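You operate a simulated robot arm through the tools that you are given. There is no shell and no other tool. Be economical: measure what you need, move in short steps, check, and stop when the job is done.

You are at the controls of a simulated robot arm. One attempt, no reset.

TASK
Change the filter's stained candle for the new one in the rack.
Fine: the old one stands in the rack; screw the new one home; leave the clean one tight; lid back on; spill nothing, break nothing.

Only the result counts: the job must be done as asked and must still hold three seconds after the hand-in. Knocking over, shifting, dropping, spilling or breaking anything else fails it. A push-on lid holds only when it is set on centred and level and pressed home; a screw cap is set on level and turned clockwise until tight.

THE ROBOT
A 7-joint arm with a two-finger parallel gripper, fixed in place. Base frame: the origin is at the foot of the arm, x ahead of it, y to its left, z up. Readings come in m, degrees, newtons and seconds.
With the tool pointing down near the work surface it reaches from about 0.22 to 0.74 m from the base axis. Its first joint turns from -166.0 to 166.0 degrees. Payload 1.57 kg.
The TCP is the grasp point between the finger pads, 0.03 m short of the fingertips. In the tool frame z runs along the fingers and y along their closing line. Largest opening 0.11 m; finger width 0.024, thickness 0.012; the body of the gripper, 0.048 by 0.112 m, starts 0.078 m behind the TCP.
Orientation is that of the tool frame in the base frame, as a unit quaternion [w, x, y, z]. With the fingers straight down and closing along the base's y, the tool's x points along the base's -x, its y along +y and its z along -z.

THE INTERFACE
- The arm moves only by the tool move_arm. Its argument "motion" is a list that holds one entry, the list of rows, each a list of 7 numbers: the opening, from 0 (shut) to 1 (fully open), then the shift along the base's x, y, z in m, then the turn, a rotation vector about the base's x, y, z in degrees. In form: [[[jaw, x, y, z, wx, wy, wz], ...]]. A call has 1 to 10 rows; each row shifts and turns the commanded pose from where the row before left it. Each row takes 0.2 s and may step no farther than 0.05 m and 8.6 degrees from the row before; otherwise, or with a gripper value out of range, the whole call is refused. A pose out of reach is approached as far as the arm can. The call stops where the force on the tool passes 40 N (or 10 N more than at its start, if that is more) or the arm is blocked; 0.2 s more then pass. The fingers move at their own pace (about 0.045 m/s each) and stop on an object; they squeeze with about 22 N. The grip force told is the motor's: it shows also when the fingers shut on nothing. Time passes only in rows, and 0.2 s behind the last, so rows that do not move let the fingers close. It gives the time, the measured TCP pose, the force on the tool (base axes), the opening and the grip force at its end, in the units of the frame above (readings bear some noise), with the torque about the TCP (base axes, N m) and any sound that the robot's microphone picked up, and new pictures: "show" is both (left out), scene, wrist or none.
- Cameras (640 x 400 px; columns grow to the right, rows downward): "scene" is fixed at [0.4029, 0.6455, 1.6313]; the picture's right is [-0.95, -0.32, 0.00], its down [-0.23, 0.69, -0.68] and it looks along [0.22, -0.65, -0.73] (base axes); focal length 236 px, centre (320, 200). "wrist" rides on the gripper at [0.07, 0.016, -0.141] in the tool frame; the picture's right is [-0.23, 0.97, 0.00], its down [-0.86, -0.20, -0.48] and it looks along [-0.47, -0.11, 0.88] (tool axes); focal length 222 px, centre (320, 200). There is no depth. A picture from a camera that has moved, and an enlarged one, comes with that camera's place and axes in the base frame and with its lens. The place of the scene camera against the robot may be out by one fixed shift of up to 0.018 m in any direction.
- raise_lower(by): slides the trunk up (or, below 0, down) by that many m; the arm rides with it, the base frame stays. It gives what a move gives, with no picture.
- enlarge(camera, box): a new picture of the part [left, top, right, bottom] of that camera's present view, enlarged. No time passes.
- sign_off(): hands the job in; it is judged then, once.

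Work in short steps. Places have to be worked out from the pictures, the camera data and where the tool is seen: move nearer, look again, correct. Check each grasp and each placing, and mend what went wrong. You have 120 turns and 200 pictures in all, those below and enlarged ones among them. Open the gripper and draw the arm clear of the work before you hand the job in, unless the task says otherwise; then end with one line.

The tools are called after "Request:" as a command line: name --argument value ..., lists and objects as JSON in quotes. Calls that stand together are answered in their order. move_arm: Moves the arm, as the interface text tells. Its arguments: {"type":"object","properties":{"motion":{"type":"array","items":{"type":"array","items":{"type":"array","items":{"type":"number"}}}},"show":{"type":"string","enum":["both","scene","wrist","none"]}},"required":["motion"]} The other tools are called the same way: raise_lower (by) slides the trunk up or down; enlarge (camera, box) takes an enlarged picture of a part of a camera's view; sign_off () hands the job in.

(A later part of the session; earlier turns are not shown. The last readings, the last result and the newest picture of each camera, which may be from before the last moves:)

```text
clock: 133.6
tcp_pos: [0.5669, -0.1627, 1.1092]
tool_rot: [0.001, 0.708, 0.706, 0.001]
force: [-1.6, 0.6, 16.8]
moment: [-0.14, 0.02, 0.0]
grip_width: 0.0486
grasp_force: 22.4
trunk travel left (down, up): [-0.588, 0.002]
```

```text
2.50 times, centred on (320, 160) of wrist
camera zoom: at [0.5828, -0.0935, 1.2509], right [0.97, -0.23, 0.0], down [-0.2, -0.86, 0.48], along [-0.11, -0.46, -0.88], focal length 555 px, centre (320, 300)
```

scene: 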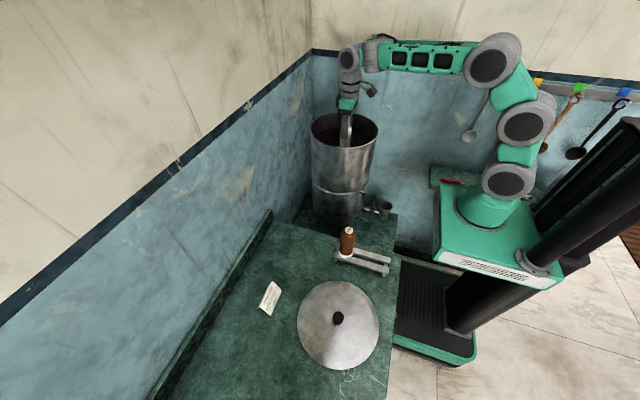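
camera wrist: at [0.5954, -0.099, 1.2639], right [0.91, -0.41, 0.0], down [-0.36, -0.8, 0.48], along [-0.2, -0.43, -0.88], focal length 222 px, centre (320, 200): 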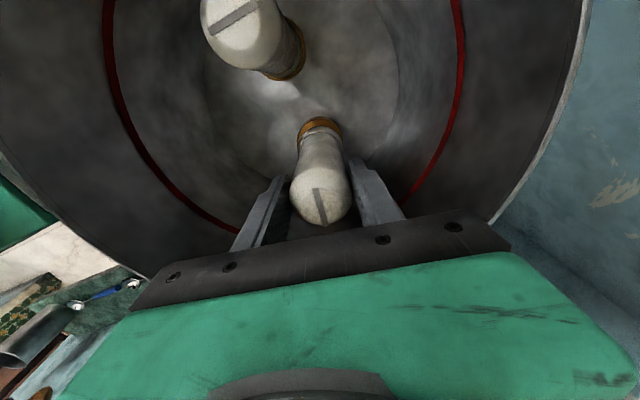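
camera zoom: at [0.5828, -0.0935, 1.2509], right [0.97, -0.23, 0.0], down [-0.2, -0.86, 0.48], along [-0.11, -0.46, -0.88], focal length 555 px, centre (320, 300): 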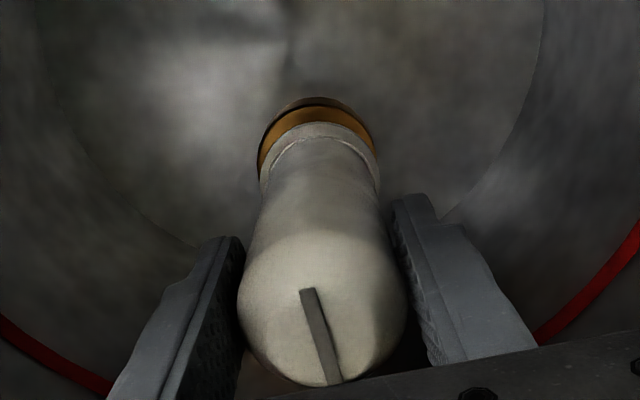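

Old candle's stem slid out freely only at one angle and jammed in rotation there, so the socket seems keyed: its slot was at ≈35° (mod 90), mine is now ≈90°. Recentre to (0.5645,-0.1648), press lightly and rotate clockwise slowly toward that angle.

Request:
move_arm --motion '[[[0, 0, 0, 0.003, 0, 0, 0], [0, -0.002, -0.0015, 0, 0, 0, 0], [0, 0, 0, -0.001, 0, 0, 0], [0, 0, 0, 0, 0, 0, -4], [0, 0, 0, 0, 0, 0, -4], [0, 0, 0, 0, 0, 0, -4], [0, 0, 0, 0, 0, 0, -4], [0, 0, 0, 0, 0, 0, 0]]]' --show "none"

Request:
move_arm --motion '[[[0, 0, 0, 0, 0, 0, -4], [0, 0, 0, 0, 0, 0, -4], [0, 0, 0, 0, 0, 0, -4], [0, 0, 0, 0, 0, 0, -4], [0, 0, 0, 0, 0, 0, -4], [0, 0, 0, 0, 0, 0, 0]]]' --show "none"

Request:
move_arm --motion '[[[0, 0, 0, 0, 0, 0, -4], [0, 0, 0, 0, 0, 0, -4], [0, 0, 0, 0, 0, 0, -4], [0, 0, 0, 0, 0, 0, -4], [0, 0, 0, 0, 0, 0, -4], [0, 0, 0, 0, 0, 0, 0]]]' --show "none"

```text
clock: 135.4
tcp_pos: [0.5639, -0.1666, 1.1091]
tool_rot: [0.0, 0.799, 0.601, 0.002]
force: [4.1, -1.1, 5.1]
moment: [-0.19, -0.5, 0.05]
grip_width: 0.0484
grasp_force: 22.0
trunk travel left (down, up): [-0.588, 0.002]
```

```text
clock: 136.8
tcp_pos: [0.5645, -0.1658, 1.1088]
tool_rot: [0.0, 0.892, 0.452, 0.001]
force: [2.7, -2.0, 5.2]
moment: [-0.25, -0.22, -0.01]
grip_width: 0.0487
grasp_force: 22.1
trunk travel left (down, up): [-0.588, 0.002]
```

```text
clock: 138.2
tcp_pos: [0.5652, -0.165, 1.1086]
tool_rot: [0.0, 0.957, 0.291, 0.001]
force: [3.8, -2.3, 4.0]
moment: [-0.36, -0.48, 0.0]
grip_width: 0.0487
grasp_force: 21.8
trunk travel left (down, up): [-0.588, 0.002]
```

Persistent side force (+x,−y) with light press: the tip is captured, and wants to go +x/−y. Follow it.

Request:
move_arm --motion '[[[0, 0.0006, -0.0004, 0, 0, 0, 0], [0, 0.0006, -0.0004, 0, 0, 0, 0], [0, 0, 0, 0, 0, 0, 0]]]' --show "none"

Request:
enlarge --camera "wrist" --box '[240, 80, 400, 240]'

```text
clock: 139.0
tcp_pos: [0.5654, -0.1657, 1.1081]
tool_rot: [0.0, 0.957, 0.292, 0.001]
force: [-0.6, 0.4, 1.9]
moment: [0.07, 0.17, -0.03]
grip_width: 0.0486
grasp_force: 22.1
trunk travel left (down, up): [-0.588, 0.002]
```

```text
2.50 times, centred on (320, 160) of wrist
camera zoom: at [0.6321, -0.14, 1.2502], right [0.35, -0.94, 0.0], down [-0.82, -0.31, 0.48], along [-0.45, -0.17, -0.88], focal length 555 px, centre (320, 300)
```

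zoom: 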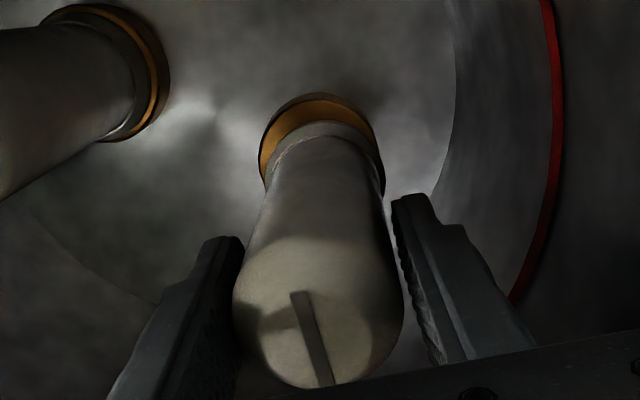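

The slot is now at the old candle's release angle (~34°). Vision says the hole lies ~2 mm +y of the flange; hop there and probe, then drag a small cross.

Request:
move_arm --motion '[[[0, 0, 0, 0.003, 0, 0, 0], [0, -0.0005, 0.0014, 0, 0, 0, 0], [0, 0, 0, -0.003, 0, 0, 0], [0, 0, 0, -0.001, 0, 0, 0], [0, 0, 0, 0, 0, 0, 0]]]' --show "none"

Request:
move_arm --motion '[[[0, 0, 0.0005, 0, 0, 0, 0], [0, 0, 0.0005, 0, 0, 0, 0], [0, 0.0005, 0, 0, 0, 0, 0], [0, 0.0005, 0, 0, 0, 0, 0], [0, 0, -0.0005, 0, 0, 0, 0], [0, 0, -0.0005, 0, 0, 0, 0], [0, 0, -0.0005, 0, 0, 0, 0], [0, -0.0005, 0, 0, 0, 0, 0], [0, -0.0005, 0, 0, 0, 0, 0], [0, -0.0005, 0, 0, 0, 0, 0]]]' --show "none"

Request:
enlarge --camera "wrist" --box '[240, 80, 400, 240]'

```text
clock: 140.2
tcp_pos: [0.5645, -0.1662, 1.1084]
tool_rot: [0.0, 0.956, 0.292, 0.002]
force: [-0.6, -0.3, 4.6]
moment: [-0.05, 0.07, 0.01]
grip_width: 0.0485
grasp_force: 22.4
trunk travel left (down, up): [-0.588, 0.002]
```

```text
clock: 142.4
tcp_pos: [0.5642, -0.1665, 1.1081]
tool_rot: [0.001, 0.957, 0.291, 0.001]
force: [6.2, 0.8, 7.6]
moment: [0.08, -0.72, 0.05]
grip_width: 0.0484
grasp_force: 22.3
trunk travel left (down, up): [-0.588, 0.002]
```

```text
2.50 times, centred on (320, 160) of wrist
camera zoom: at [0.6318, -0.1397, 1.2501], right [0.35, -0.94, 0.0], down [-0.82, -0.31, 0.48], along [-0.44, -0.17, -0.88], focal length 555 px, centre (320, 300)
```

zoom: 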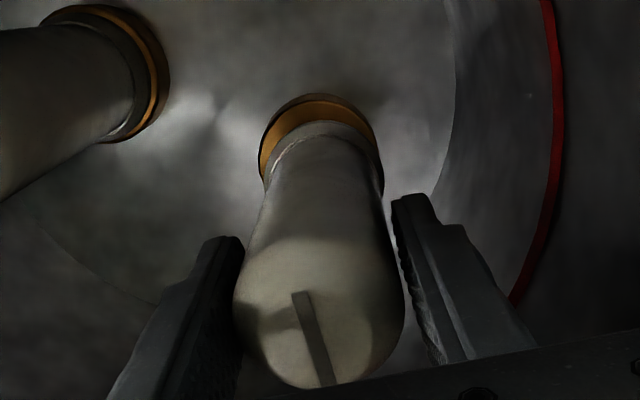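

Let me test if the stem is already inside a hole: raise 6 mm (off contact), then push +x 5 mm and read the side force.

Request:
move_arm --motion '[[[0, 0.0015, 0, 0.003, 0, 0, 0], [0, 0, 0, 0.003, 0, 0, 0], [0, 0, 0, 0, 0, 0, 0]]]' --show "none"

Request:
move_arm --motion '[[[0, 0.002, 0, 0, 0, 0, 0], [0, 0.002, 0, 0, 0, 0, 0], [0, 0.001, 0, 0, 0, 0, 0], [0, 0, 0, 0, 0, 0, 0]]]' --show "none"

```text
clock: 143.2
tcp_pos: [0.565, -0.1673, 1.1133]
tool_rot: [0.0, 0.957, 0.291, 0.002]
force: [0.5, -0.9, -2.3]
moment: [-0.04, 0.02, 0.02]
grip_width: 0.0484
grasp_force: 21.8
trunk travel left (down, up): [-0.588, 0.002]
```

```text
clock: 144.2
tcp_pos: [0.5702, -0.166, 1.1139]
tool_rot: [-0.001, 0.957, 0.291, 0.001]
force: [-0.2, -0.5, -2.2]
moment: [0.03, -0.02, 0.0]
grip_width: 0.0483
grasp_force: 21.2
trunk travel left (down, up): [-0.588, 0.002]
```

Free there, so the tip is only at the mouth. I'll lift out and measure tip position (scene zoom) and hole (wrist zoom) at two opposite tool angles to remove biases.

Request:
move_arm --motion '[[[0, -0.005, 0, 0.01, 0, 0, 0], [0, 0, 0, 0.03, 0, 0, -7], [0, 0, 0, 0.04, 0, 0, -7], [0, 0, 0, 0.045, 0, 0, -7], [0, 0, 0, 0.045, 0, 0, -7], [0, 0, 0, 0.04, 0, 0, -6], [0, 0, 0, 0.02, 0, 0, 0], [0, 0, 0, 0, 0, 0, 0], [0, 0, 0, 0, 0, 0, 0]]]' --show "none"

Request:
enlarge --camera "wrist" --box '[280, 80, 360, 160]'

Request:
enlarge --camera "scene" --box '[325, 60, 365, 115]'

```text
clock: 146.2
tcp_pos: [0.5655, -0.1647, 1.3457]
tool_rot: [0.0, 1.0, -0.001, 0.001]
force: [-0.1, 0.6, -2.4]
moment: [0.02, 0.02, 0.01]
grip_width: 0.0483
grasp_force: 22.2
trunk travel left (down, up): [-0.588, 0.002]
```

```text
5.00 times, centred on (320, 120) of wrist
camera zoom: at [0.6351, -0.1808, 1.4872], right [-0.23, -0.97, 0.0], down [-0.86, 0.2, 0.48], along [-0.46, 0.11, -0.88], focal length 1111 px, centre (320, 600)
```

zoom: 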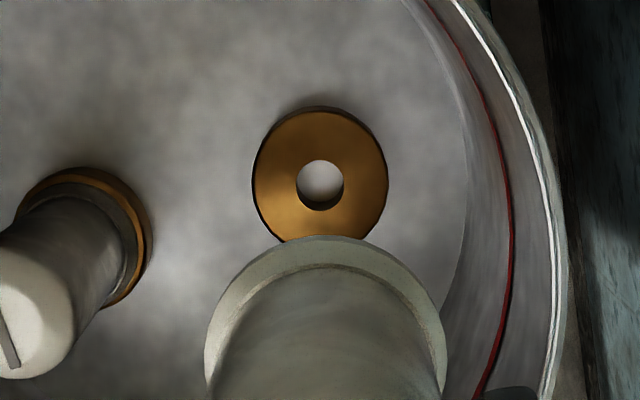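

```text
7.27 times, centred on (345, 88) of scene
camera zoom: at [0.4029, 0.6455, 1.6313], right [-0.95, -0.32, 0.0], down [-0.23, 0.69, -0.68], along [0.22, -0.65, -0.73], focal length 1720 px, centre (138, 1018)
```

zoom: 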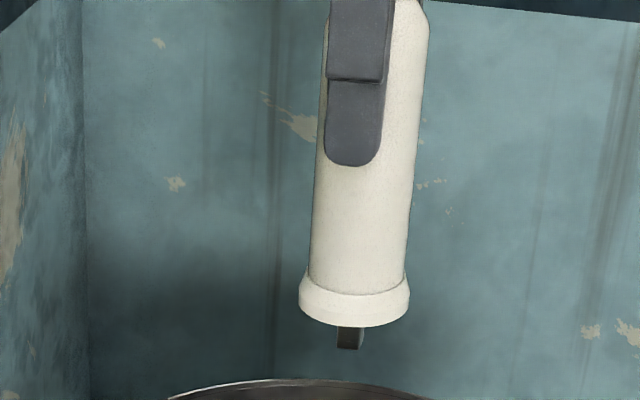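

Measurements: stem hangs straight and the hole is now directly below the TCP within ~1 mm. Descend straight from here.

Request:
move_arm --motion '[[[0, -0.0008, 0, -0.01, 0, 0, 0], [0, 0, 0, -0.03, 0, 0, 0], [0, 0, 0, -0.045, 0, 0, 0], [0, 0, 0, -0.045, 0, 0, 0], [0, 0, 0, -0.045, 0, 0, 0], [0, 0, 0, -0.03, 0, 0, 0], [0, 0, 0, -0.015, 0, 0, 0], [0, 0, 0, -0.005, 0, 0, 0], [0, 0, 0, 0, 0, 0, 0]]]' --show "none"

Request:
move_arm --motion '[[[0, 0, 0, -0.003, 0, 0, 0], [0, 0, 0, -0.003, 0, 0, 0], [0, 0, 0, -0.003, 0, 0, 0], [0, 0, 0, -0.002, 0, 0, 0], [0, 0, 0, 0, 0, 0, 0]]]' --show "none"

```text
clock: 148.2
tcp_pos: [0.5648, -0.1651, 1.1203]
tool_rot: [0.0, 1.0, -0.001, 0.0]
force: [-0.1, -1.4, -1.9]
moment: [-0.02, 0.0, 0.0]
grip_width: 0.0486
grasp_force: 21.9
trunk travel left (down, up): [-0.588, 0.002]
```

```text
clock: 149.4
tcp_pos: [0.5657, -0.1652, 1.1088]
tool_rot: [0.0, 1.0, -0.001, 0.001]
force: [-0.2, 0.1, -2.0]
moment: [-0.02, 0.01, -0.01]
grip_width: 0.0485
grasp_force: 22.2
trunk travel left (down, up): [-0.588, 0.002]
```

No contact at 1.1088 yet. Continue down gently.

Request:
move_arm --motion '[[[0, 0, 0, -0.002, 0, 0, 0], [0, 0, 0, -0.002, 0, 0, 0], [0, 0, 0, 0, 0, 0, 0]]]' --show "none"

```text
clock: 150.2
tcp_pos: [0.5646, -0.1649, 1.1068]
tool_rot: [0.001, 1.0, -0.001, 0.004]
force: [1.2, 1.2, 16.9]
moment: [-0.01, -0.14, -0.01]
grip_width: 0.049
grasp_force: 21.7
trunk travel left (down, up): [-0.588, 0.002]
```

Contact at the same level even when centred. So angle matters: old candle came out with its slot at ≈38°; mine is now 0°. Lift 3 mm, turn +32°, then sweep 32→50° under light pressure.

Request:
move_arm --motion '[[[0, 0, 0, 0.004, 0, 0, 0], [0, 0, 0, 0, 0, 0, 8], [0, 0, 0, 0, 0, 0, 8], [0, 0, 0, 0, 0, 0, 8], [0, 0, 0, 0, 0, 0, 8], [0, 0, 0, -0.002, 0, 0, 0], [0, 0, 0, -0.001, 0, 0, 0]]]' --show "none"

Request:
move_arm --motion '[[[0, 0, 0, 0, 0, 0, 2], [0, 0, 0, 0, 0, 0, 2], [0, 0, 0, 0, 0, 0, 2], [0, 0, 0, 0, 0, 0, 2], [0, 0, 0, 0, 0, 0, 2], [0, 0, 0, 0, 0, 0, 2], [0, 0, 0, 0, 0, 0, 2], [0, 0, 0, 0, 0, 0, 2], [0, 0, 0, 0, 0, 0, 2], [0, 0, 0, 0, 0, 0, 0]]]' --show "none"

Request:
enlarge --camera "wrist" --box '[240, 80, 400, 240]'

```text
clock: 151.8
tcp_pos: [0.5648, -0.1654, 1.1059]
tool_rot: [0.001, 0.961, 0.276, 0.002]
force: [-0.4, 1.6, 6.8]
moment: [0.11, 0.05, 0.03]
grip_width: 0.0485
grasp_force: 21.9
trunk travel left (down, up): [-0.588, 0.002]
```

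```text
clock: 154.0
tcp_pos: [0.564, -0.1653, 1.1063]
tool_rot: [0.0, 0.907, 0.422, 0.002]
force: [-0.1, 0.6, 14.7]
moment: [-0.11, 0.1, 0.02]
grip_width: 0.0485
grasp_force: 22.0
trunk travel left (down, up): [-0.588, 0.002]
```

```text
2.50 times, centred on (320, 160) of wrist
camera zoom: at [0.6216, -0.1223, 1.2481], right [0.6, -0.8, 0.0], down [-0.7, -0.53, 0.48], along [-0.38, -0.29, -0.88], focal length 555 px, centre (320, 300)
```

zoom: 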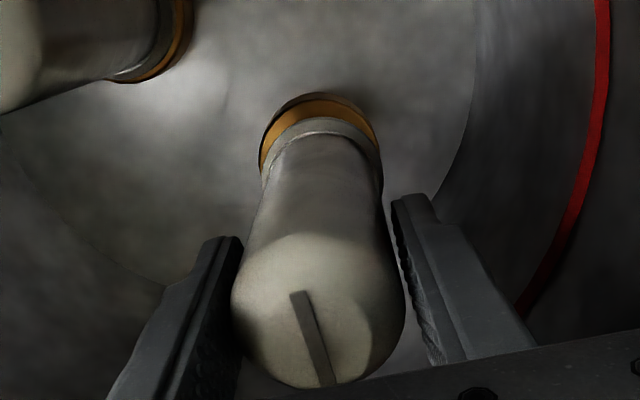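

Notable: turning counter-clockwise raised the push from 7 to 15 N — a ramp/thread effect. So lift, go back to 0° for a full clockwise stroke, centred, and screw clockwise while following down with light pressure.

Request:
move_arm --motion '[[[0, 0, 0, 0.006, 0, 0, 0], [0, 0, 0, 0, 0, 0, 8.5], [0, 0, 0, 0, 0, 0, 8.5], [0, 0, 0, 0, 0, 0, 8.5], [0, 0, 0, 0, 0, 0, 8.5], [0, 0, 0, 0, 0, 0, 8.5], [0, 0, 0, 0, 0, 0, 8.5], [0, 0, 0, 0, 0, 0, 8.5], [0, 0, 0, 0, 0, 0, 8.5]]]' --show "none"

Request:
move_arm --motion '[[[0, 0, 0, 0, 0, 0, 8.5], [0, 0, 0, 0, 0, 0, 8.5], [0, 0, 0, 0, 0, 0, 8.5], [0, 0, 0, 0, 0, 0, 8.5], [0, 0, 0, 0, 0, 0, 8.5], [0, 0, 0, 0, 0, 0, 8.5], [0, 0, 0, 0, 0, 0, 8.5], [0, 0, 0, 0, 0, 0, 2], [0, 0, 0, 0, 0, 0, 0]]]' --show "none"

Request:
move_arm --motion '[[[0, 0, 0, 0, 0, 0, 0]]]' --show "none"

Request:
enlarge --camera "wrist" --box '[240, 80, 400, 240]'

```text
clock: 156.0
tcp_pos: [0.5651, -0.1664, 1.1096]
tool_rot: [-0.001, 0.514, 0.858, 0.0]
force: [0.4, 0.1, -2.3]
moment: [-0.01, -0.01, -0.01]
grip_width: 0.0488
grasp_force: 21.7
trunk travel left (down, up): [-0.588, 0.002]
```

```text
clock: 158.0
tcp_pos: [0.5649, -0.1646, 1.1105]
tool_rot: [-0.001, 0.004, 1.0, 0.0]
force: [0.1, -0.3, -1.7]
moment: [0.01, -0.02, -0.04]
grip_width: 0.0487
grasp_force: 22.2
trunk travel left (down, up): [-0.588, 0.002]
```

```text
clock: 158.4
tcp_pos: [0.5655, -0.1647, 1.1107]
tool_rot: [-0.001, 0.005, 1.0, 0.0]
force: [0.6, -0.2, -1.2]
moment: [-0.01, 0.01, -0.02]
grip_width: 0.0488
grasp_force: 21.8
trunk travel left (down, up): [-0.588, 0.002]
```

```text
2.50 times, centred on (320, 160) of wrist
camera zoom: at [0.497, -0.1474, 1.2523], right [0.24, 0.97, 0.0], down [0.85, -0.21, 0.48], along [0.46, -0.11, -0.88], focal length 555 px, centre (320, 300)
```

zoom: 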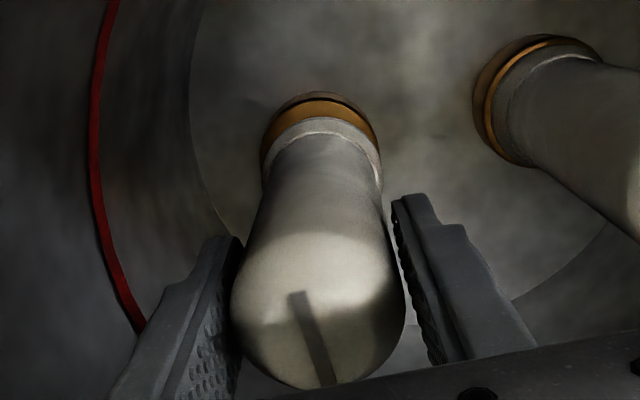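

Centred. Lower to light contact, then turn clockwise.

Request:
move_arm --motion '[[[0, 0, 0, -0.002, 0, 0, 0], [0, 0, 0, -0.002, 0, 0, 0], [0, 0, 0, -0.001, 0, 0, 0], [0, 0, 0, 0, 0, 0, 0]]]' --show "none"

Request:
move_arm --motion '[[[0, 0, 0, 0, 0, 0, -8], [0, 0, 0, 0, 0, 0, -8], [0, 0, 0, 0, 0, 0, -8], [0, 0, 0, 0, 0, 0, -8], [0, 0, 0, 0, 0, 0, -8], [0, 0, 0, 0, 0, 0, 0]]]' --show "none"

```text
clock: 159.4
tcp_pos: [0.5657, -0.1663, 1.1048]
tool_rot: [0.0, 0.005, 1.0, 0.0]
force: [0.2, -0.6, -2.3]
moment: [-0.06, 0.01, -0.04]
grip_width: 0.0485
grasp_force: 21.8
trunk travel left (down, up): [-0.588, 0.002]
```

```text
clock: 160.8
tcp_pos: [0.5651, -0.1659, 1.1058]
tool_rot: [-0.001, 0.347, 0.938, 0.001]
force: [-3.5, -1.2, 0.7]
moment: [-0.14, 0.43, 0.04]
grip_width: 0.0484
grasp_force: 22.1
trunk travel left (down, up): [-0.588, 0.002]
```

Side force now exceeds the vertical one: the tip is inside. Relieve toward −x and press down a bit.

Request:
move_arm --motion '[[[0, -0.0008, -0.0003, 0, 0, 0, 0], [0, 0, 0, -0.001, 0, 0, 0], [0, 0, 0, -0.001, 0, 0, 0], [0, 0, 0, 0, 0, 0, 0]]]' --show "none"

```text
clock: 161.8
tcp_pos: [0.5662, -0.1657, 1.1032]
tool_rot: [-0.001, 0.347, 0.938, 0.0]
force: [-0.6, 0.7, -2.5]
moment: [0.12, 0.04, 0.0]
grip_width: 0.0484
grasp_force: 22.4
trunk travel left (down, up): [-0.588, 0.002]
```

Free again and lower (1.103). Keep lowering.

Request:
move_arm --motion '[[[0, 0, 0, -0.001, 0, 0, 0], [0, 0, 0, -0.001, 0, 0, 0], [0, 0, 0, -0.001, 0, 0, 0], [0, 0, 0, 0, 0, 0, 0]]]' --show "none"

Request:
enlarge --camera "wrist" --box '[240, 80, 400, 240]'

```text
clock: 162.8
tcp_pos: [0.5633, -0.165, 1.1013]
tool_rot: [0.0, 0.347, 0.938, 0.001]
force: [4.6, 0.8, -0.1]
moment: [0.12, -0.38, 0.04]
grip_width: 0.0484
grasp_force: 22.2
trunk travel left (down, up): [-0.588, 0.002]
```

```text
2.50 times, centred on (320, 160) of wrist
camera zoom: at [0.5229, -0.1074, 1.2432], right [0.81, 0.59, 0.0], down [0.52, -0.71, 0.48], along [0.28, -0.38, -0.88], focal length 555 px, centre (320, 300)
```

zoom: 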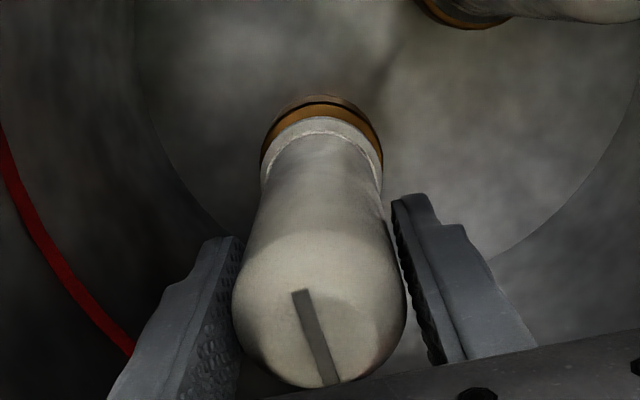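

It's going in: crescent shrinking, no slip. Follow the +x side force and keep lowering.

Request:
move_arm --motion '[[[0, 0.0007, 0.0001, 0, 0, 0, 0], [0, 0, 0, -0.0015, 0, 0, 0], [0, 0, 0, -0.0015, 0, 0, 0], [0, 0, 0, 0, 0, 0, 0]]]' --show "none"

Request:
move_arm --motion '[[[0, 0, 0, -0.0015, 0, 0, 0], [0, 0, 0, -0.0015, 0, 0, 0], [0, 0, 0, 0, 0, 0, 0]]]' --show "none"

```text
clock: 163.8
tcp_pos: [0.5654, -0.1645, 1.097]
tool_rot: [-0.001, 0.347, 0.938, 0.0]
force: [0.7, -2.4, -1.1]
moment: [-0.31, -0.1, -0.01]
grip_width: 0.0487
grasp_force: 21.9
trunk travel left (down, up): [-0.588, 0.002]
```

```text
clock: 164.6
tcp_pos: [0.5661, -0.1658, 1.0946]
tool_rot: [-0.001, 0.347, 0.938, 0.001]
force: [-1.9, -2.6, -0.8]
moment: [-0.3, 0.2, -0.03]
grip_width: 0.0486
grasp_force: 21.9
trunk travel left (down, up): [-0.588, 0.002]
```

Descending freely inside the hole (1.0946). Follow −y slightly and continue.

Request:
move_arm --motion '[[[0, -0.0003, -0.0005, -0.0015, 0, 0, 0], [0, 0, 0, -0.0015, 0, 0, 0], [0, 0, 0, -0.0015, 0, 0, 0], [0, 0, 0, 0, 0, 0, 0]]]' --show "none"

Request:
move_arm --motion '[[[0, 0, 0, -0.0015, 0, 0, 0], [0, 0, 0, -0.0015, 0, 0, 0], [0, 0, 0, -0.0015, 0, 0, 0], [0, 0, 0, 0, 0, 0, 0]]]' --show "none"

Request:
enlarge --camera "wrist" --box '[240, 80, 400, 240]'

```text
clock: 165.6
tcp_pos: [0.565, -0.1641, 1.0908]
tool_rot: [-0.001, 0.347, 0.938, 0.0]
force: [1.7, 1.1, -2.4]
moment: [0.03, -0.1, 0.0]
grip_width: 0.0483
grasp_force: 21.6
trunk travel left (down, up): [-0.588, 0.002]
```

```text
clock: 166.6
tcp_pos: [0.5632, -0.1656, 1.0873]
tool_rot: [0.002, 0.347, 0.938, 0.0]
force: [4.7, 2.4, 14.0]
moment: [0.38, 0.16, -0.02]
grip_width: 0.0485
grasp_force: 22.6
trunk travel left (down, up): [-0.588, 0.002]
```

```text
2.50 times, centred on (320, 160) of wrist
camera zoom: at [0.5222, -0.1069, 1.2294], right [0.81, 0.59, 0.0], down [0.52, -0.71, 0.48], along [0.29, -0.39, -0.88], focal length 555 px, centre (320, 300)
```

zoom: 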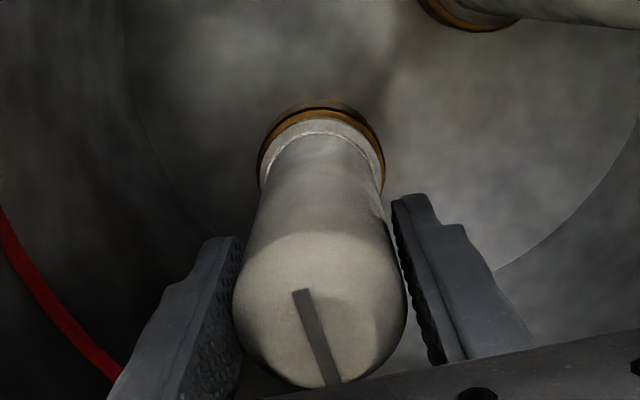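

Stopped at 1.0875 after ~19 mm of insertion — at the thread. Relieve side load and turn clockwise, following down lightly.

Request:
move_arm --motion '[[[0, 0.0007, 0.0004, 0.0005, 0, 0, -4], [0, 0, 0, 0, 0, 0, -8], [0, 0, 0, 0, 0, 0, -8], [0, 0, 0, 0, 0, 0, -8], [0, 0, 0, 0, 0, 0, -8], [0, 0, 0, 0, 0, 0, -8]]]' --show "none"

Request:
move_arm --motion '[[[0, 0, 0, 0, 0, 0, -8], [0, 0, 0, 0, 0, 0, -8], [0, 0, 0, 0, 0, 0, -8], [0, 0, 0, 0, 0, 0, -8], [0, 0, 0, 0, 0, 0, -8]]]' --show "none"

Request:
enlarge --camera "wrist" --box '[240, 80, 400, 240]'

```text
clock: 168.0
tcp_pos: [0.5643, -0.1661, 1.0873]
tool_rot: [-0.002, 0.674, 0.739, 0.0]
force: [2.5, 1.9, 14.0]
moment: [-0.09, -0.17, 0.02]
grip_width: 0.0484
grasp_force: 22.0
trunk travel left (down, up): [-0.588, 0.002]
```

```text
clock: 169.2
tcp_pos: [0.5639, -0.1657, 1.0866]
tool_rot: [0.0, 0.886, 0.464, 0.001]
force: [1.1, 4.9, 15.8]
moment: [0.18, -0.03, -0.03]
grip_width: 0.0481
grasp_force: 22.3
trunk travel left (down, up): [-0.588, 0.002]
```

```text
2.50 times, centred on (320, 160) of wrist
camera zoom: at [0.6177, -0.1162, 1.2291], right [0.67, -0.74, 0.0], down [-0.65, -0.59, 0.48], along [-0.35, -0.32, -0.88], focal length 555 px, centre (320, 300)
```

zoom: 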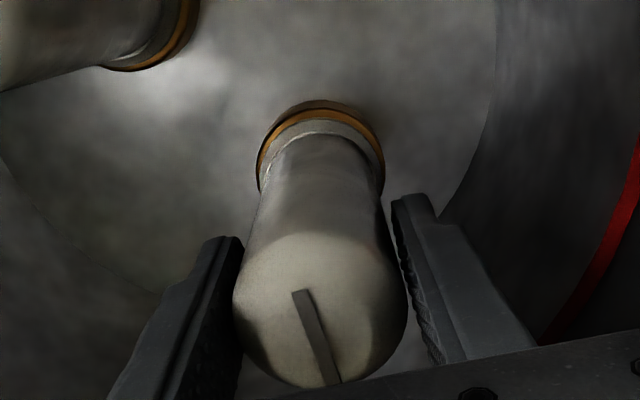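

Turning freely with the gripper. Continue to the end of the stroke, then release (candle now stands in the socket), return and regrip higher.

Request:
move_arm --motion '[[[0, 0, 0, 0, 0, 0, -8.5], [0, 0, 0, 0, 0, 0, -8.5], [0, 0, 0, 0, 0, 0, -8.5], [0, 0, 0, 0, 0, 0, -8.5], [0, 0, 0, 0, 0, 0, -8.5], [0, 0, 0, 0, 0, 0, -8.5], [0, 0, 0, 0, 0, 0, 0]]]' --show "none"

Request:
move_arm --motion '[[[0, 0, 0, 0.002, 0, 0, 0], [0.48, 0, 0, 0, 0, 0, 0], [0.6, 0, 0, 0, 0, 0, 0], [0.65, 0, 0, 0, 0, 0, 0], [0.65, 0, 0, 0.005, 0, 0, 0], [0.65, 0, 0, 0.006, 0, 0, 0], [0.65, 0, 0, 0.002, 0, 0, 0]]]' --show "wrist"

```text
clock: 170.8
tcp_pos: [0.5644, -0.1638, 1.086]
tool_rot: [0.001, 0.999, 0.038, 0.001]
force: [3.2, 4.7, 12.1]
moment: [0.17, -0.05, 0.02]
grip_width: 0.0485
grasp_force: 21.9
trunk travel left (down, up): [-0.588, 0.002]
```

```text
clock: 172.4
tcp_pos: [0.5636, -0.1646, 1.1018]
tool_rot: [0.0, 0.999, 0.038, 0.001]
force: [0.4, 1.1, 0.2]
moment: [-0.02, 0.02, 0.03]
grip_width: 0.0716
grasp_force: 0.0
trunk travel left (down, up): [-0.588, 0.002]
camera wrist: at [0.6355, -0.1757, 1.2437], right [-0.15, -0.99, 0.0], down [-0.87, 0.13, 0.48], along [-0.47, 0.07, -0.88], focal length 222 px, centre (320, 200)
```

wrist: 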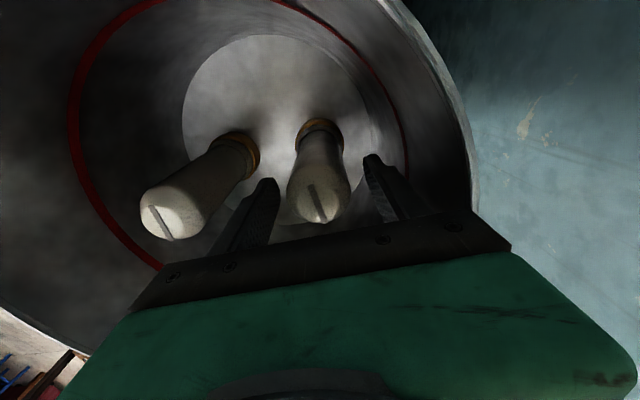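

The new candle stands in the socket at nearly the old seated height. Return to 0° open, then regrip.

Request:
move_arm --motion '[[[0.65, 0, 0, 0, 0, 0, 8.5], [0.65, 0, 0, 0, 0, 0, 8.5], [0.65, 0, 0, 0, 0, 0, 8.5], [0.65, 0, 0, 0, 0, 0, 8.5], [0.65, 0, 0, 0, 0, 0, 8.5], [0.65, 0, 0, 0, 0, 0, 8.5], [0.65, 0, 0, 0, 0, 0, 8.5], [0.65, 0, 0, 0, 0, 0, 8.5], [0.65, 0, 0, 0, 0, 0, 8.5], [0.65, 0, 0, 0, 0, 0, 8.5]]]' --show "none"

Request:
move_arm --motion '[[[0.65, 0, 0, 0, 0, 0, 8.5], [0.65, 0, 0, 0, 0, 0, 8.5], [0.65, 0, 0, 0, 0, 0, 8.5], [0.65, 0, 0, 0, 0, 0, 8.5], [0.65, 0, 0, 0, 0, 0, 8.5], [0.65, 0, 0, 0, 0, 0, 8.5], [0.65, 0, 0, 0, 0, 0, 8.5], [0.65, 0, 0, 0, 0, 0, 8.5], [0.65, 0, 0, 0, 0, 0, 8.5], [0.65, 0, 0, 0, 0, 0, 8.5]]]' --show "none"

Request:
move_arm --motion '[[[0.65, 0.0005, -0.0005, 0, 0, 0, 8], [0.65, 0, 0, 0, 0, 0, 0], [0.4, 0, 0, 0, 0, 0, 0], [0, 0, 0, 0, 0, 0, 0], [0, 0, 0, 0, 0, 0, 0], [0, 0, 0, 0, 0, 0, 0]]]' --show "none"

Request:
enlarge --camera "wrist" --box '[240, 80, 400, 240]'

```text
clock: 174.6
tcp_pos: [0.5654, -0.1655, 1.1012]
tool_rot: [-0.001, 0.71, 0.704, 0.0]
force: [0.3, -0.2, 0.4]
moment: [-0.02, -0.03, 0.01]
grip_width: 0.0715
grasp_force: 0.0
trunk travel left (down, up): [-0.588, 0.002]
```

```text
clock: 176.8
tcp_pos: [0.5643, -0.1656, 1.1006]
tool_rot: [-0.001, 0.047, 0.999, 0.001]
force: [0.9, -0.5, -0.2]
moment: [0.0, -0.02, -0.01]
grip_width: 0.0715
grasp_force: 0.2
trunk travel left (down, up): [-0.588, 0.002]
```

```text
clock: 178.2
tcp_pos: [0.5648, -0.1653, 1.1019]
tool_rot: [-0.001, -0.022, 1.0, 0.0]
force: [-0.9, 7.8, 0.5]
moment: [0.23, 0.04, 0.04]
grip_width: 0.0471
grasp_force: 22.1
trunk travel left (down, up): [-0.588, 0.002]
```

```text
2.50 times, centred on (320, 160) of wrist
camera zoom: at [0.4958, -0.1507, 1.2433], right [0.18, 0.98, 0.0], down [0.86, -0.16, 0.48], along [0.47, -0.09, -0.88], focal length 555 px, centre (320, 300)
```

zoom: 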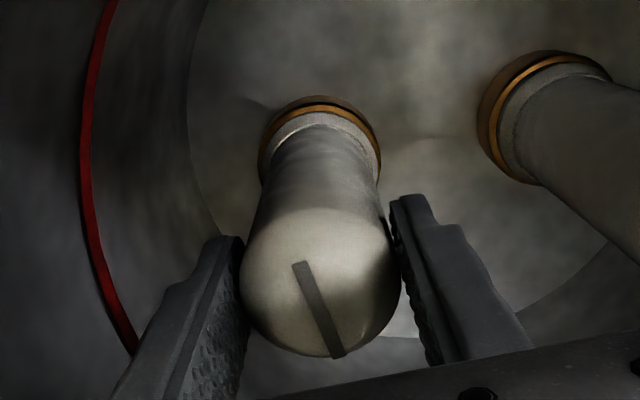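

Regripped. Turn clockwise with slight downward pressure, centring +y.

Request:
move_arm --motion '[[[0, 0, 0.001, -0.001, 0, 0, -4], [0, 0, 0, 0, 0, 0, -8.5], [0, 0, 0, 0, 0, 0, -8.5], [0, 0, 0, 0, 0, 0, -8.5], [0, 0, 0, 0, 0, 0, -8.5], [0, 0, 0, 0, 0, 0, -8.5], [0, 0, 0, 0, 0, 0, -8.5]]]' --show "none"

Request:
move_arm --motion '[[[0, 0, 0, 0, 0, 0, -8.5], [0, 0, 0, 0, 0, 0, -8.5], [0, 0, 0, 0, 0, 0, -8.5], [0, 0, 0, 0, 0, 0, -8.5], [0, 0, 0, 0, 0, 0, -8.5], [0, 0, 0, 0, 0, 0, -8.5], [0, 0, 0, 0, 0, 0, -8.5]]]' --show "none"

Request:
enlarge --camera "wrist" --box '[240, 80, 400, 240]'

```text
clock: 179.8
tcp_pos: [0.5652, -0.1665, 1.1006]
tool_rot: [-0.001, 0.444, 0.896, 0.0]
force: [1.6, 1.5, 1.1]
moment: [0.03, -0.02, 0.42]
grip_width: 0.048
grasp_force: 22.2
trunk travel left (down, up): [-0.588, 0.002]
```

```text
clock: 181.4
tcp_pos: [0.5648, -0.166, 1.1002]
tool_rot: [-0.001, 0.83, 0.558, 0.0]
force: [-7.6, 0.4, 2.1]
moment: [0.05, 0.21, 0.38]
grip_width: 0.0479
grasp_force: 21.6
trunk travel left (down, up): [-0.588, 0.002]
```

```text
2.50 times, centred on (320, 160) of wrist
camera zoom: at [0.6068, -0.1066, 1.2419], right [0.82, -0.58, 0.0], down [-0.51, -0.72, 0.48], along [-0.28, -0.39, -0.88], focal length 555 px, centre (320, 300)
```

zoom: 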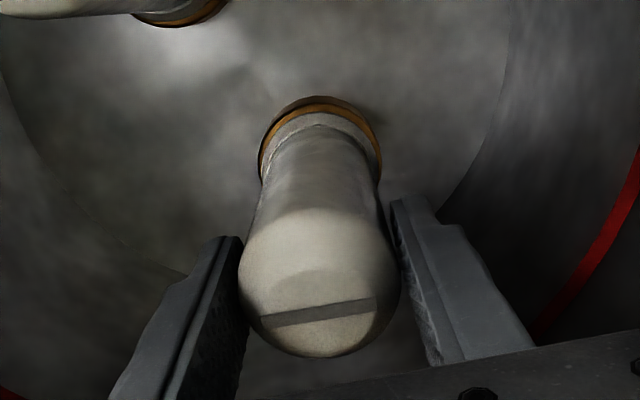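

Torque rose to 0.42 N·m and the candle stopped turning (slot angle shows it turned ~35° this stroke, ~170° in all, then gripper slipped): it's tight. Verify with a small 2 mm pull-up.

Request:
move_arm --motion '[[[0, -0.001, 0, 0.001, 0, 0, 0], [0, 0, 0, 0.001, 0, 0, 0], [0, 0, 0, 0.001, 0, 0, 0], [0, 0, 0, 0, 0, 0, 0]]]' --show "none"

```text
clock: 182.4
tcp_pos: [0.5644, -0.1661, 1.1024]
tool_rot: [-0.001, 0.829, 0.559, 0.0]
force: [-3.4, 0.7, -11.9]
moment: [0.0, 0.07, 0.05]
grip_width: 0.0477
grasp_force: 21.9
trunk travel left (down, up): [-0.588, 0.002]
```

Held firmly (−12 N, no lift). Return the 3 mm, give a final clockwise tightening, then release and rise.

Request:
move_arm --motion '[[[0, 0.0, 0, -0.003, 0, 0, 0], [0, 0, 0, 0, 0, 0, -8], [0, 0, 0, 0, 0, 0, -8], [0, 0, 0, 0, 0, 0, -8], [0, 0, 0, 0, 0, 0, -8], [0, 0, 0, 0, 0, 0, -8]]]' --show "none"

Request:
move_arm --motion '[[[0.3, 0, 0, 0, 0, 0, 0], [0.55, 0, 0, 0, 0, 0, 0], [0.65, 0, 0, 0, 0, 0, 0], [0.65, 0, 0, 0.015, 0, 0, 0], [0.65, 0, 0, 0.03, 0, 0, 0], [0.65, 0, 0, 0.04, 0, 0, 0], [0.65, 0, 0, 0.045, 0, 0, 0], [0.65, 0, 0, 0.04, 0, 0, 0], [0.65, 0, 0, 0.03, 0, 0, 0]]]' --show "both"

Request:
enlarge --camera "wrist" --box '[220, 20, 420, 180]'

```text
clock: 183.8
tcp_pos: [0.5649, -0.1645, 1.0993]
tool_rot: [0.0, 0.971, 0.24, 0.001]
force: [-1.6, 1.6, 4.5]
moment: [0.1, 0.06, 0.22]
grip_width: 0.0472
grasp_force: 21.7
trunk travel left (down, up): [-0.588, 0.002]
```

```text
clock: 185.8
tcp_pos: [0.5641, -0.165, 1.2994]
tool_rot: [-0.001, 0.97, 0.242, 0.0]
force: [0.2, 0.3, 0.0]
moment: [0.01, 0.02, 0.02]
grip_width: 0.0714
grasp_force: 0.0
trunk travel left (down, up): [-0.588, 0.002]
camera wrist: at [0.6345, -0.1462, 1.4416], right [0.25, -0.97, 0.0], down [-0.85, -0.22, 0.48], along [-0.46, -0.12, -0.88], focal length 222 px, centre (320, 200)
```

scene: 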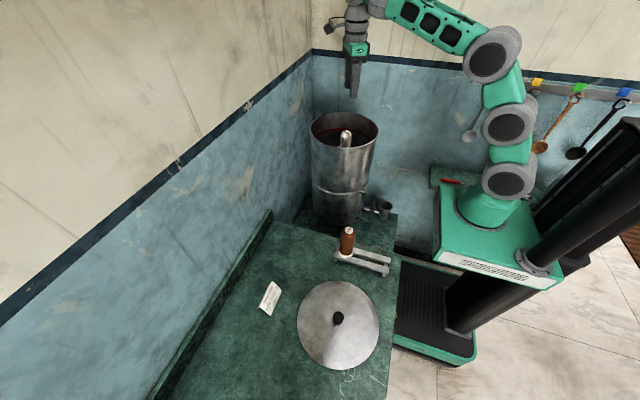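
wrist: 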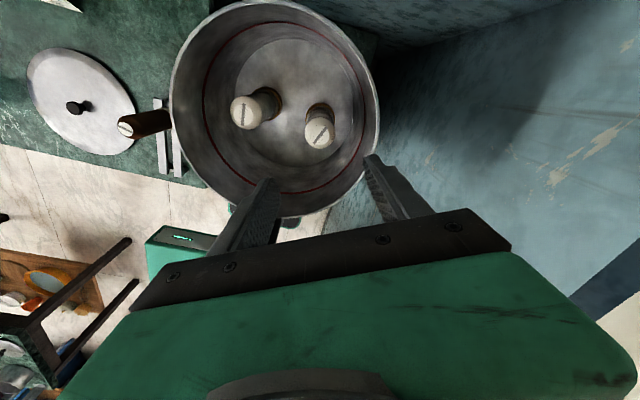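

```text
2.50 times, centred on (320, 100) of wrist
camera zoom: at [0.6345, -0.1462, 1.4416], right [0.25, -0.97, 0.0], down [-0.85, -0.22, 0.48], along [-0.46, -0.12, -0.88], focal length 555 px, centre (320, 450)
```

zoom: 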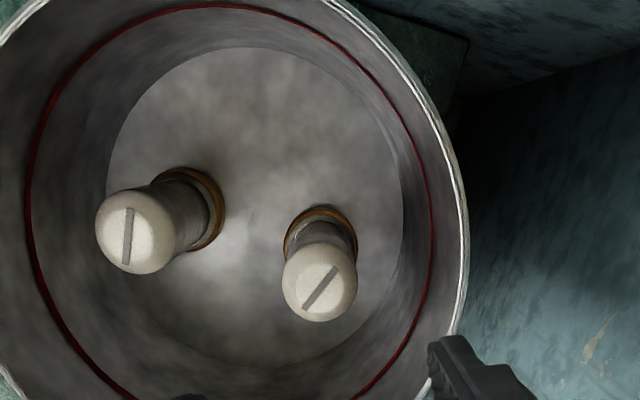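

Both candles stand screwed in, level. Now go fetch the lid: travel to (0.416,0.418) while turning the tool back to 0°.

Request:
move_arm --motion '[[[0.7, 0, 0.01, 0.01, 0, 0, 8.5], [0.7, -0.005, 0.02, 0, 0, 0, 8.5], [0.7, -0.008, 0.03, 0, 0, 0, 8.5], [0.7, -0.01, 0.035, 0, 0, 0, 8.5], [0.7, -0.01, 0.035, 0, 0, 0, 8.5], [0.7, -0.01, 0.035, 0, 0, 0, 8.5], [0.7, -0.01, 0.035, 0, 0, 0, 8.5], [0.7, -0.01, 0.035, 0, 0, 0, 8.5], [0.7, -0.01, 0.035, 0, 0, 0, 8.5], [0.7, -0.01, 0.035, 0, 0, 0, 8.5]]]' --show "none"

Request:
move_arm --motion '[[[0.7, -0.01, 0.035, 0, 0, 0, 8.5], [0.7, -0.01, 0.035, 0, 0, 0, 8.5], [0.7, -0.01, 0.035, 0, 0, 0, 8.5], [0.7, -0.01, 0.035, 0, 0, 0, 8.5], [0.7, -0.01, 0.035, 0, 0, 0, 8.5], [0.7, -0.006, 0.035, 0, 0, 0, 8.5], [0.7, -0.005, 0.03, 0, 0, 0, 8.5], [0.7, -0.004, 0.025, 0, 0, 0, 7.5], [0.7, 0, 0.013, 0, 0, 0, 0], [0.7, 0, 0, 0, 0, 0, 0]]]' --show "none"

Request:
raise_lower --by -0.3

Request:
move_arm --motion '[[[0.7, 0, 0, 0, 0, 0, 0]]]'

```text
clock: 188.0
tcp_pos: [0.4862, 0.1413, 1.3113]
tool_rot: [-0.001, 0.551, 0.835, 0.0]
force: [0.2, -0.2, -0.2]
moment: [-0.01, -0.01, 0.0]
grip_width: 0.0769
grasp_force: 0.0
trunk travel left (down, up): [-0.588, 0.002]
```

```text
clock: 190.2
tcp_pos: [0.4181, 0.4169, 1.3093]
tool_rot: [-0.001, 0.0, 1.0, 0.001]
force: [-0.1, -0.2, -0.6]
moment: [-0.03, -0.01, -0.01]
grip_width: 0.0772
grasp_force: 0.1
trunk travel left (down, up): [-0.588, 0.002]
```

```text
clock: 193.2
tcp_pos: [0.4187, 0.4181, 1.01]
tool_rot: [-0.001, 0.0, 1.0, 0.0]
force: [0.1, 0.0, -0.3]
moment: [0.02, 0.02, 0.0]
grip_width: 0.0771
grasp_force: 0.0
trunk travel left (down, up): [-0.288, 0.302]
```

```text
clock: 193.6
tcp_pos: [0.4179, 0.4172, 1.0082]
tool_rot: [-0.001, 0.001, 1.0, -0.001]
force: [-0.5, -0.3, 0.4]
moment: [0.02, 0.0, -0.02]
grip_width: 0.0771
grasp_force: 0.2
trunk travel left (down, up): [-0.288, 0.302]
camera wrist: at [0.3488, 0.4351, 1.1511], right [0.23, 0.97, 0.0], down [0.86, -0.2, 0.48], along [0.46, -0.11, -0.88], focal length 222 px, centre (320, 200)
```

scene: 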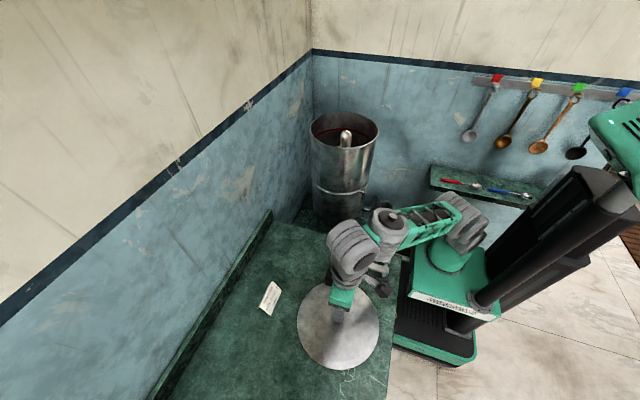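
wrist: 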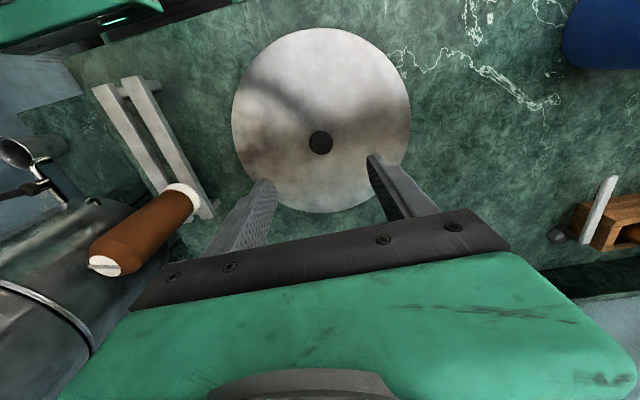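

Lid is where I left it. Shift −3 mm x and descend to 0.875 to take the knob exactly as before.

Request:
move_arm --motion '[[[0.7, -0.003, 0.0007, -0.015, 0, 0, 0], [0.7, 0, 0, -0.03, 0, 0, 0], [0.7, 0, 0, -0.035, 0, 0, 0], [0.7, 0, 0, -0.03, 0, 0, 0], [0.7, 0, 0, -0.018, 0, 0, 0], [0.7, 0, 0, -0.006, 0, 0, 0], [0.7, 0, 0, 0, 0, 0, 0]]]' --show "wrist"

```text
clock: 195.2
tcp_pos: [0.4132, 0.4157, 0.877]
tool_rot: [0.0, 0.001, 1.0, 0.0]
force: [-0.1, -0.3, 0.0]
moment: [-0.02, 0.02, 0.0]
grip_width: 0.0771
grasp_force: 0.0
trunk travel left (down, up): [-0.288, 0.302]
camera wrist: at [0.3439, 0.434, 1.0191], right [0.23, 0.97, 0.0], down [0.86, -0.2, 0.48], along [0.46, -0.11, -0.88], focal length 222 px, centre (320, 200)
```

wrist: 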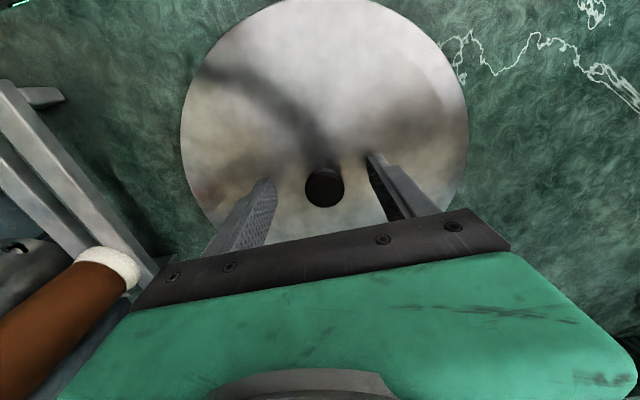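

Knob is 2 mm to +y; shift, lower 2 mm, and close.

Request:
move_arm --motion '[[[0.7, 0, 0.002, -0.002, 0, 0, 0], [0.5, 0, 0, 0, 0, 0, 0], [0.2, 0, 0, 0, 0, 0, 0], [0, 0, 0, 0, 0, 0, 0], [0, 0, 0, 0, 0, 0, 0], [0, 0, 0, 0, 0, 0, 0]]]' --show "wrist"

```text
clock: 196.6
tcp_pos: [0.4136, 0.4188, 0.8744]
tool_rot: [-0.001, 0.0, 1.0, 0.0]
force: [0.5, 1.4, -0.5]
moment: [0.03, -0.08, 0.0]
grip_width: 0.0302
grasp_force: 22.4
trunk travel left (down, up): [-0.288, 0.302]
camera wrist: at [0.3443, 0.4358, 1.0165], right [0.23, 0.97, 0.0], down [0.86, -0.2, 0.48], along [0.46, -0.11, -0.88], focal length 222 px, centre (320, 200)
```

wrist: 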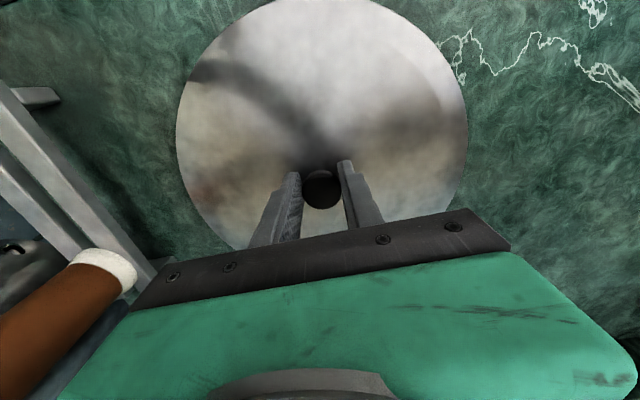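

Knob held. Lift, raise the trunk and carry the lid back over the filter.

Request:
move_arm --motion '[[[0, 0, 0, 0.005, 0, 0, 0], [0, 0, 0, 0.015, 0, 0, 0], [0, 0, 0, 0.03, 0, 0, 0], [0, 0, 0, 0.04, 0, 0, 0], [0, 0, 0, 0.03, 0, 0, 0], [0, 0, 0, 0.015, 0, 0, 0]]]' --show "none"

Request:
raise_lower --by 0.3

Request:
move_arm --motion '[[[0, 0.003, -0.015, 0, 0, 0, 0], [0, 0.007, -0.03, 0, 0, 0, 0], [0, 0.01, -0.04, 0, 0, 0, 0], [0, 0.01, -0.045, 0, 0, 0, 0], [0, 0.01, -0.045, 0, 0, 0, 0], [0, 0.01, -0.045, 0, 0, 0, 0], [0, 0.01, -0.045, 0, 0, 0, 0], [0, 0.01, -0.045, 0, 0, 0, 0], [0, 0.01, -0.04, 0, 0, 0, 0], [0, 0.01, -0.03, 0, 0, 0, 0]]]' --show "none"

Request:
move_arm --motion '[[[0, 0.012, -0.03, 0, 0, 0, 0], [0, 0.014, -0.035, 0, 0, 0, 0], [0, 0.012, -0.03, 0, 0, 0, 0], [0, 0.01, -0.025, 0, 0, 0, 0], [0, 0.005, -0.014, 0, 0, 0, 0], [0, 0, 0, 0, 0, 0, 0]]]'

```text
clock: 198.0
tcp_pos: [0.414, 0.4181, 1.0081]
tool_rot: [-0.002, 0.001, 1.0, -0.001]
force: [-0.4, -0.5, -2.2]
moment: [0.03, 0.06, 0.0]
grip_width: 0.0302
grasp_force: 22.2
trunk travel left (down, up): [-0.288, 0.302]
```

```text
clock: 201.0
tcp_pos: [0.4133, 0.4188, 1.3067]
tool_rot: [0.0, 0.001, 1.0, 0.0]
force: [-0.5, 0.5, -3.0]
moment: [0.03, 0.01, -0.02]
grip_width: 0.0301
grasp_force: 21.4
trunk travel left (down, up): [-0.588, 0.002]
```

```text
clock: 203.2
tcp_pos: [0.5019, 0.0376, 1.3071]
tool_rot: [0.0, 0.001, 1.0, 0.001]
force: [0.8, -0.4, -2.9]
moment: [0.01, -0.01, -0.01]
grip_width: 0.0302
grasp_force: 21.5
trunk travel left (down, up): [-0.588, 0.002]
```

```text
clock: 204.6
tcp_pos: [0.5563, -0.0939, 1.3063]
tool_rot: [0.0, 0.001, 1.0, 0.0]
force: [0.8, -0.1, -3.0]
moment: [0.0, 0.04, 0.05]
grip_width: 0.0301
grasp_force: 22.5
trunk travel left (down, up): [-0.588, 0.002]
camera wrist: at [0.4878, -0.0777, 1.4477], right [0.23, 0.97, 0.0], down [0.86, -0.2, 0.48], along [0.46, -0.11, -0.88], focal length 222 px, centre (320, 200)
```

scene: 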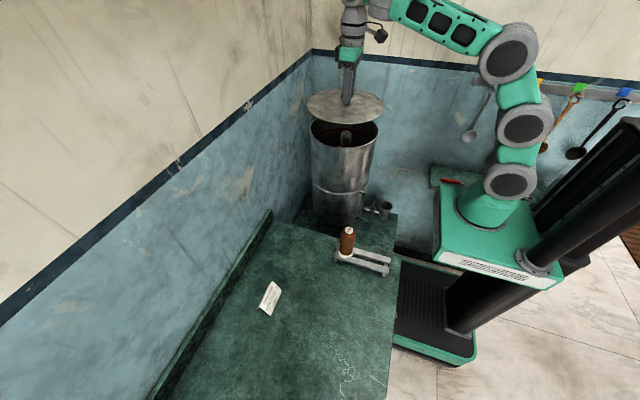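
wrist: 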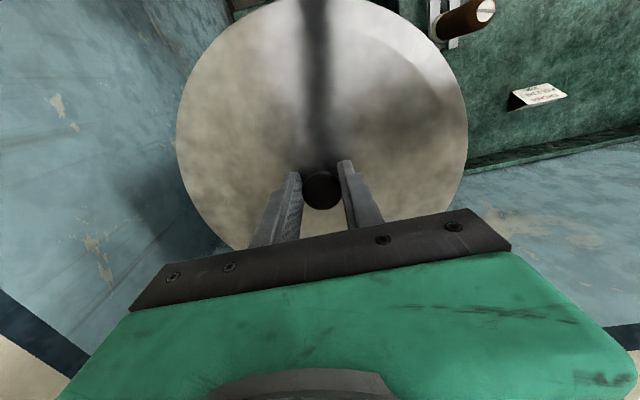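

Align to (0.560,-0.1083) and lower to just above the rim.

Request:
move_arm --motion '[[[0, 0.002, -0.007, 0, 0, 0, 0], [0, 0.0015, -0.007, -0.01, 0, 0, 0], [0, 0, 0, -0.02, 0, 0, 0], [0, 0, 0, -0.02, 0, 0, 0], [0, 0, 0, -0.015, 0, 0, 0], [0, 0, 0, -0.005, 0, 0, 0], [0, 0, 0, 0, 0, 0, 0]]]' --show "none"

Request:
move_arm --motion '[[[0, 0, 0, 0, 0, 0, 0]]]' --show "none"

Request:
move_arm --motion '[[[0, 0, 0, 0, 0, 0, 0]]]' --show "none"

Request:
enlarge --camera "scene" --box '[295, 70, 395, 150]'

```text
clock: 206.2
tcp_pos: [0.5601, -0.11, 1.2383]
tool_rot: [-0.001, 0.001, 1.0, 0.0]
force: [-0.1, -0.2, -3.3]
moment: [0.01, -0.01, 0.01]
grip_width: 0.0302
grasp_force: 22.0
trunk travel left (down, up): [-0.588, 0.002]
```

```text
clock: 206.6
tcp_pos: [0.5585, -0.11, 1.2382]
tool_rot: [0.0, 0.001, 1.0, 0.0]
force: [0.3, -0.2, -2.5]
moment: [0.0, -0.02, 0.02]
grip_width: 0.03
grasp_force: 21.9
trunk travel left (down, up): [-0.588, 0.002]
```

```text
clock: 207.0
tcp_pos: [0.5596, -0.1094, 1.2386]
tool_rot: [-0.001, 0.001, 1.0, 0.0]
force: [0.8, 1.6, -2.1]
moment: [0.0, 0.04, 0.01]
grip_width: 0.0304
grasp_force: 21.5
trunk travel left (down, up): [-0.588, 0.002]
```

```text
5.00 times, centred on (345, 110) of scene
camera zoom: at [0.4029, 0.6455, 1.6313], right [-0.95, -0.32, 0.0], down [-0.23, 0.69, -0.68], along [0.22, -0.65, -0.73], focal length 1183 px, centre (195, 650)
```

zoom: 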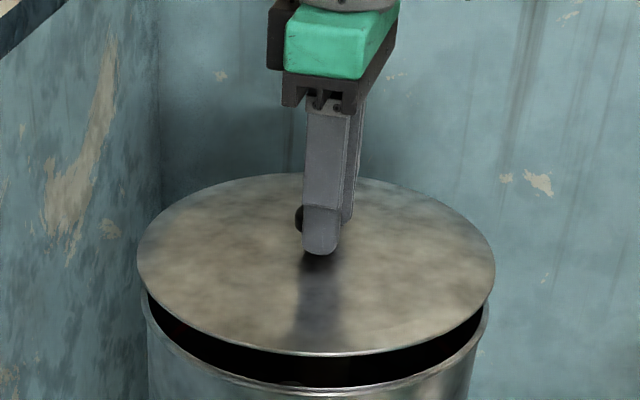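

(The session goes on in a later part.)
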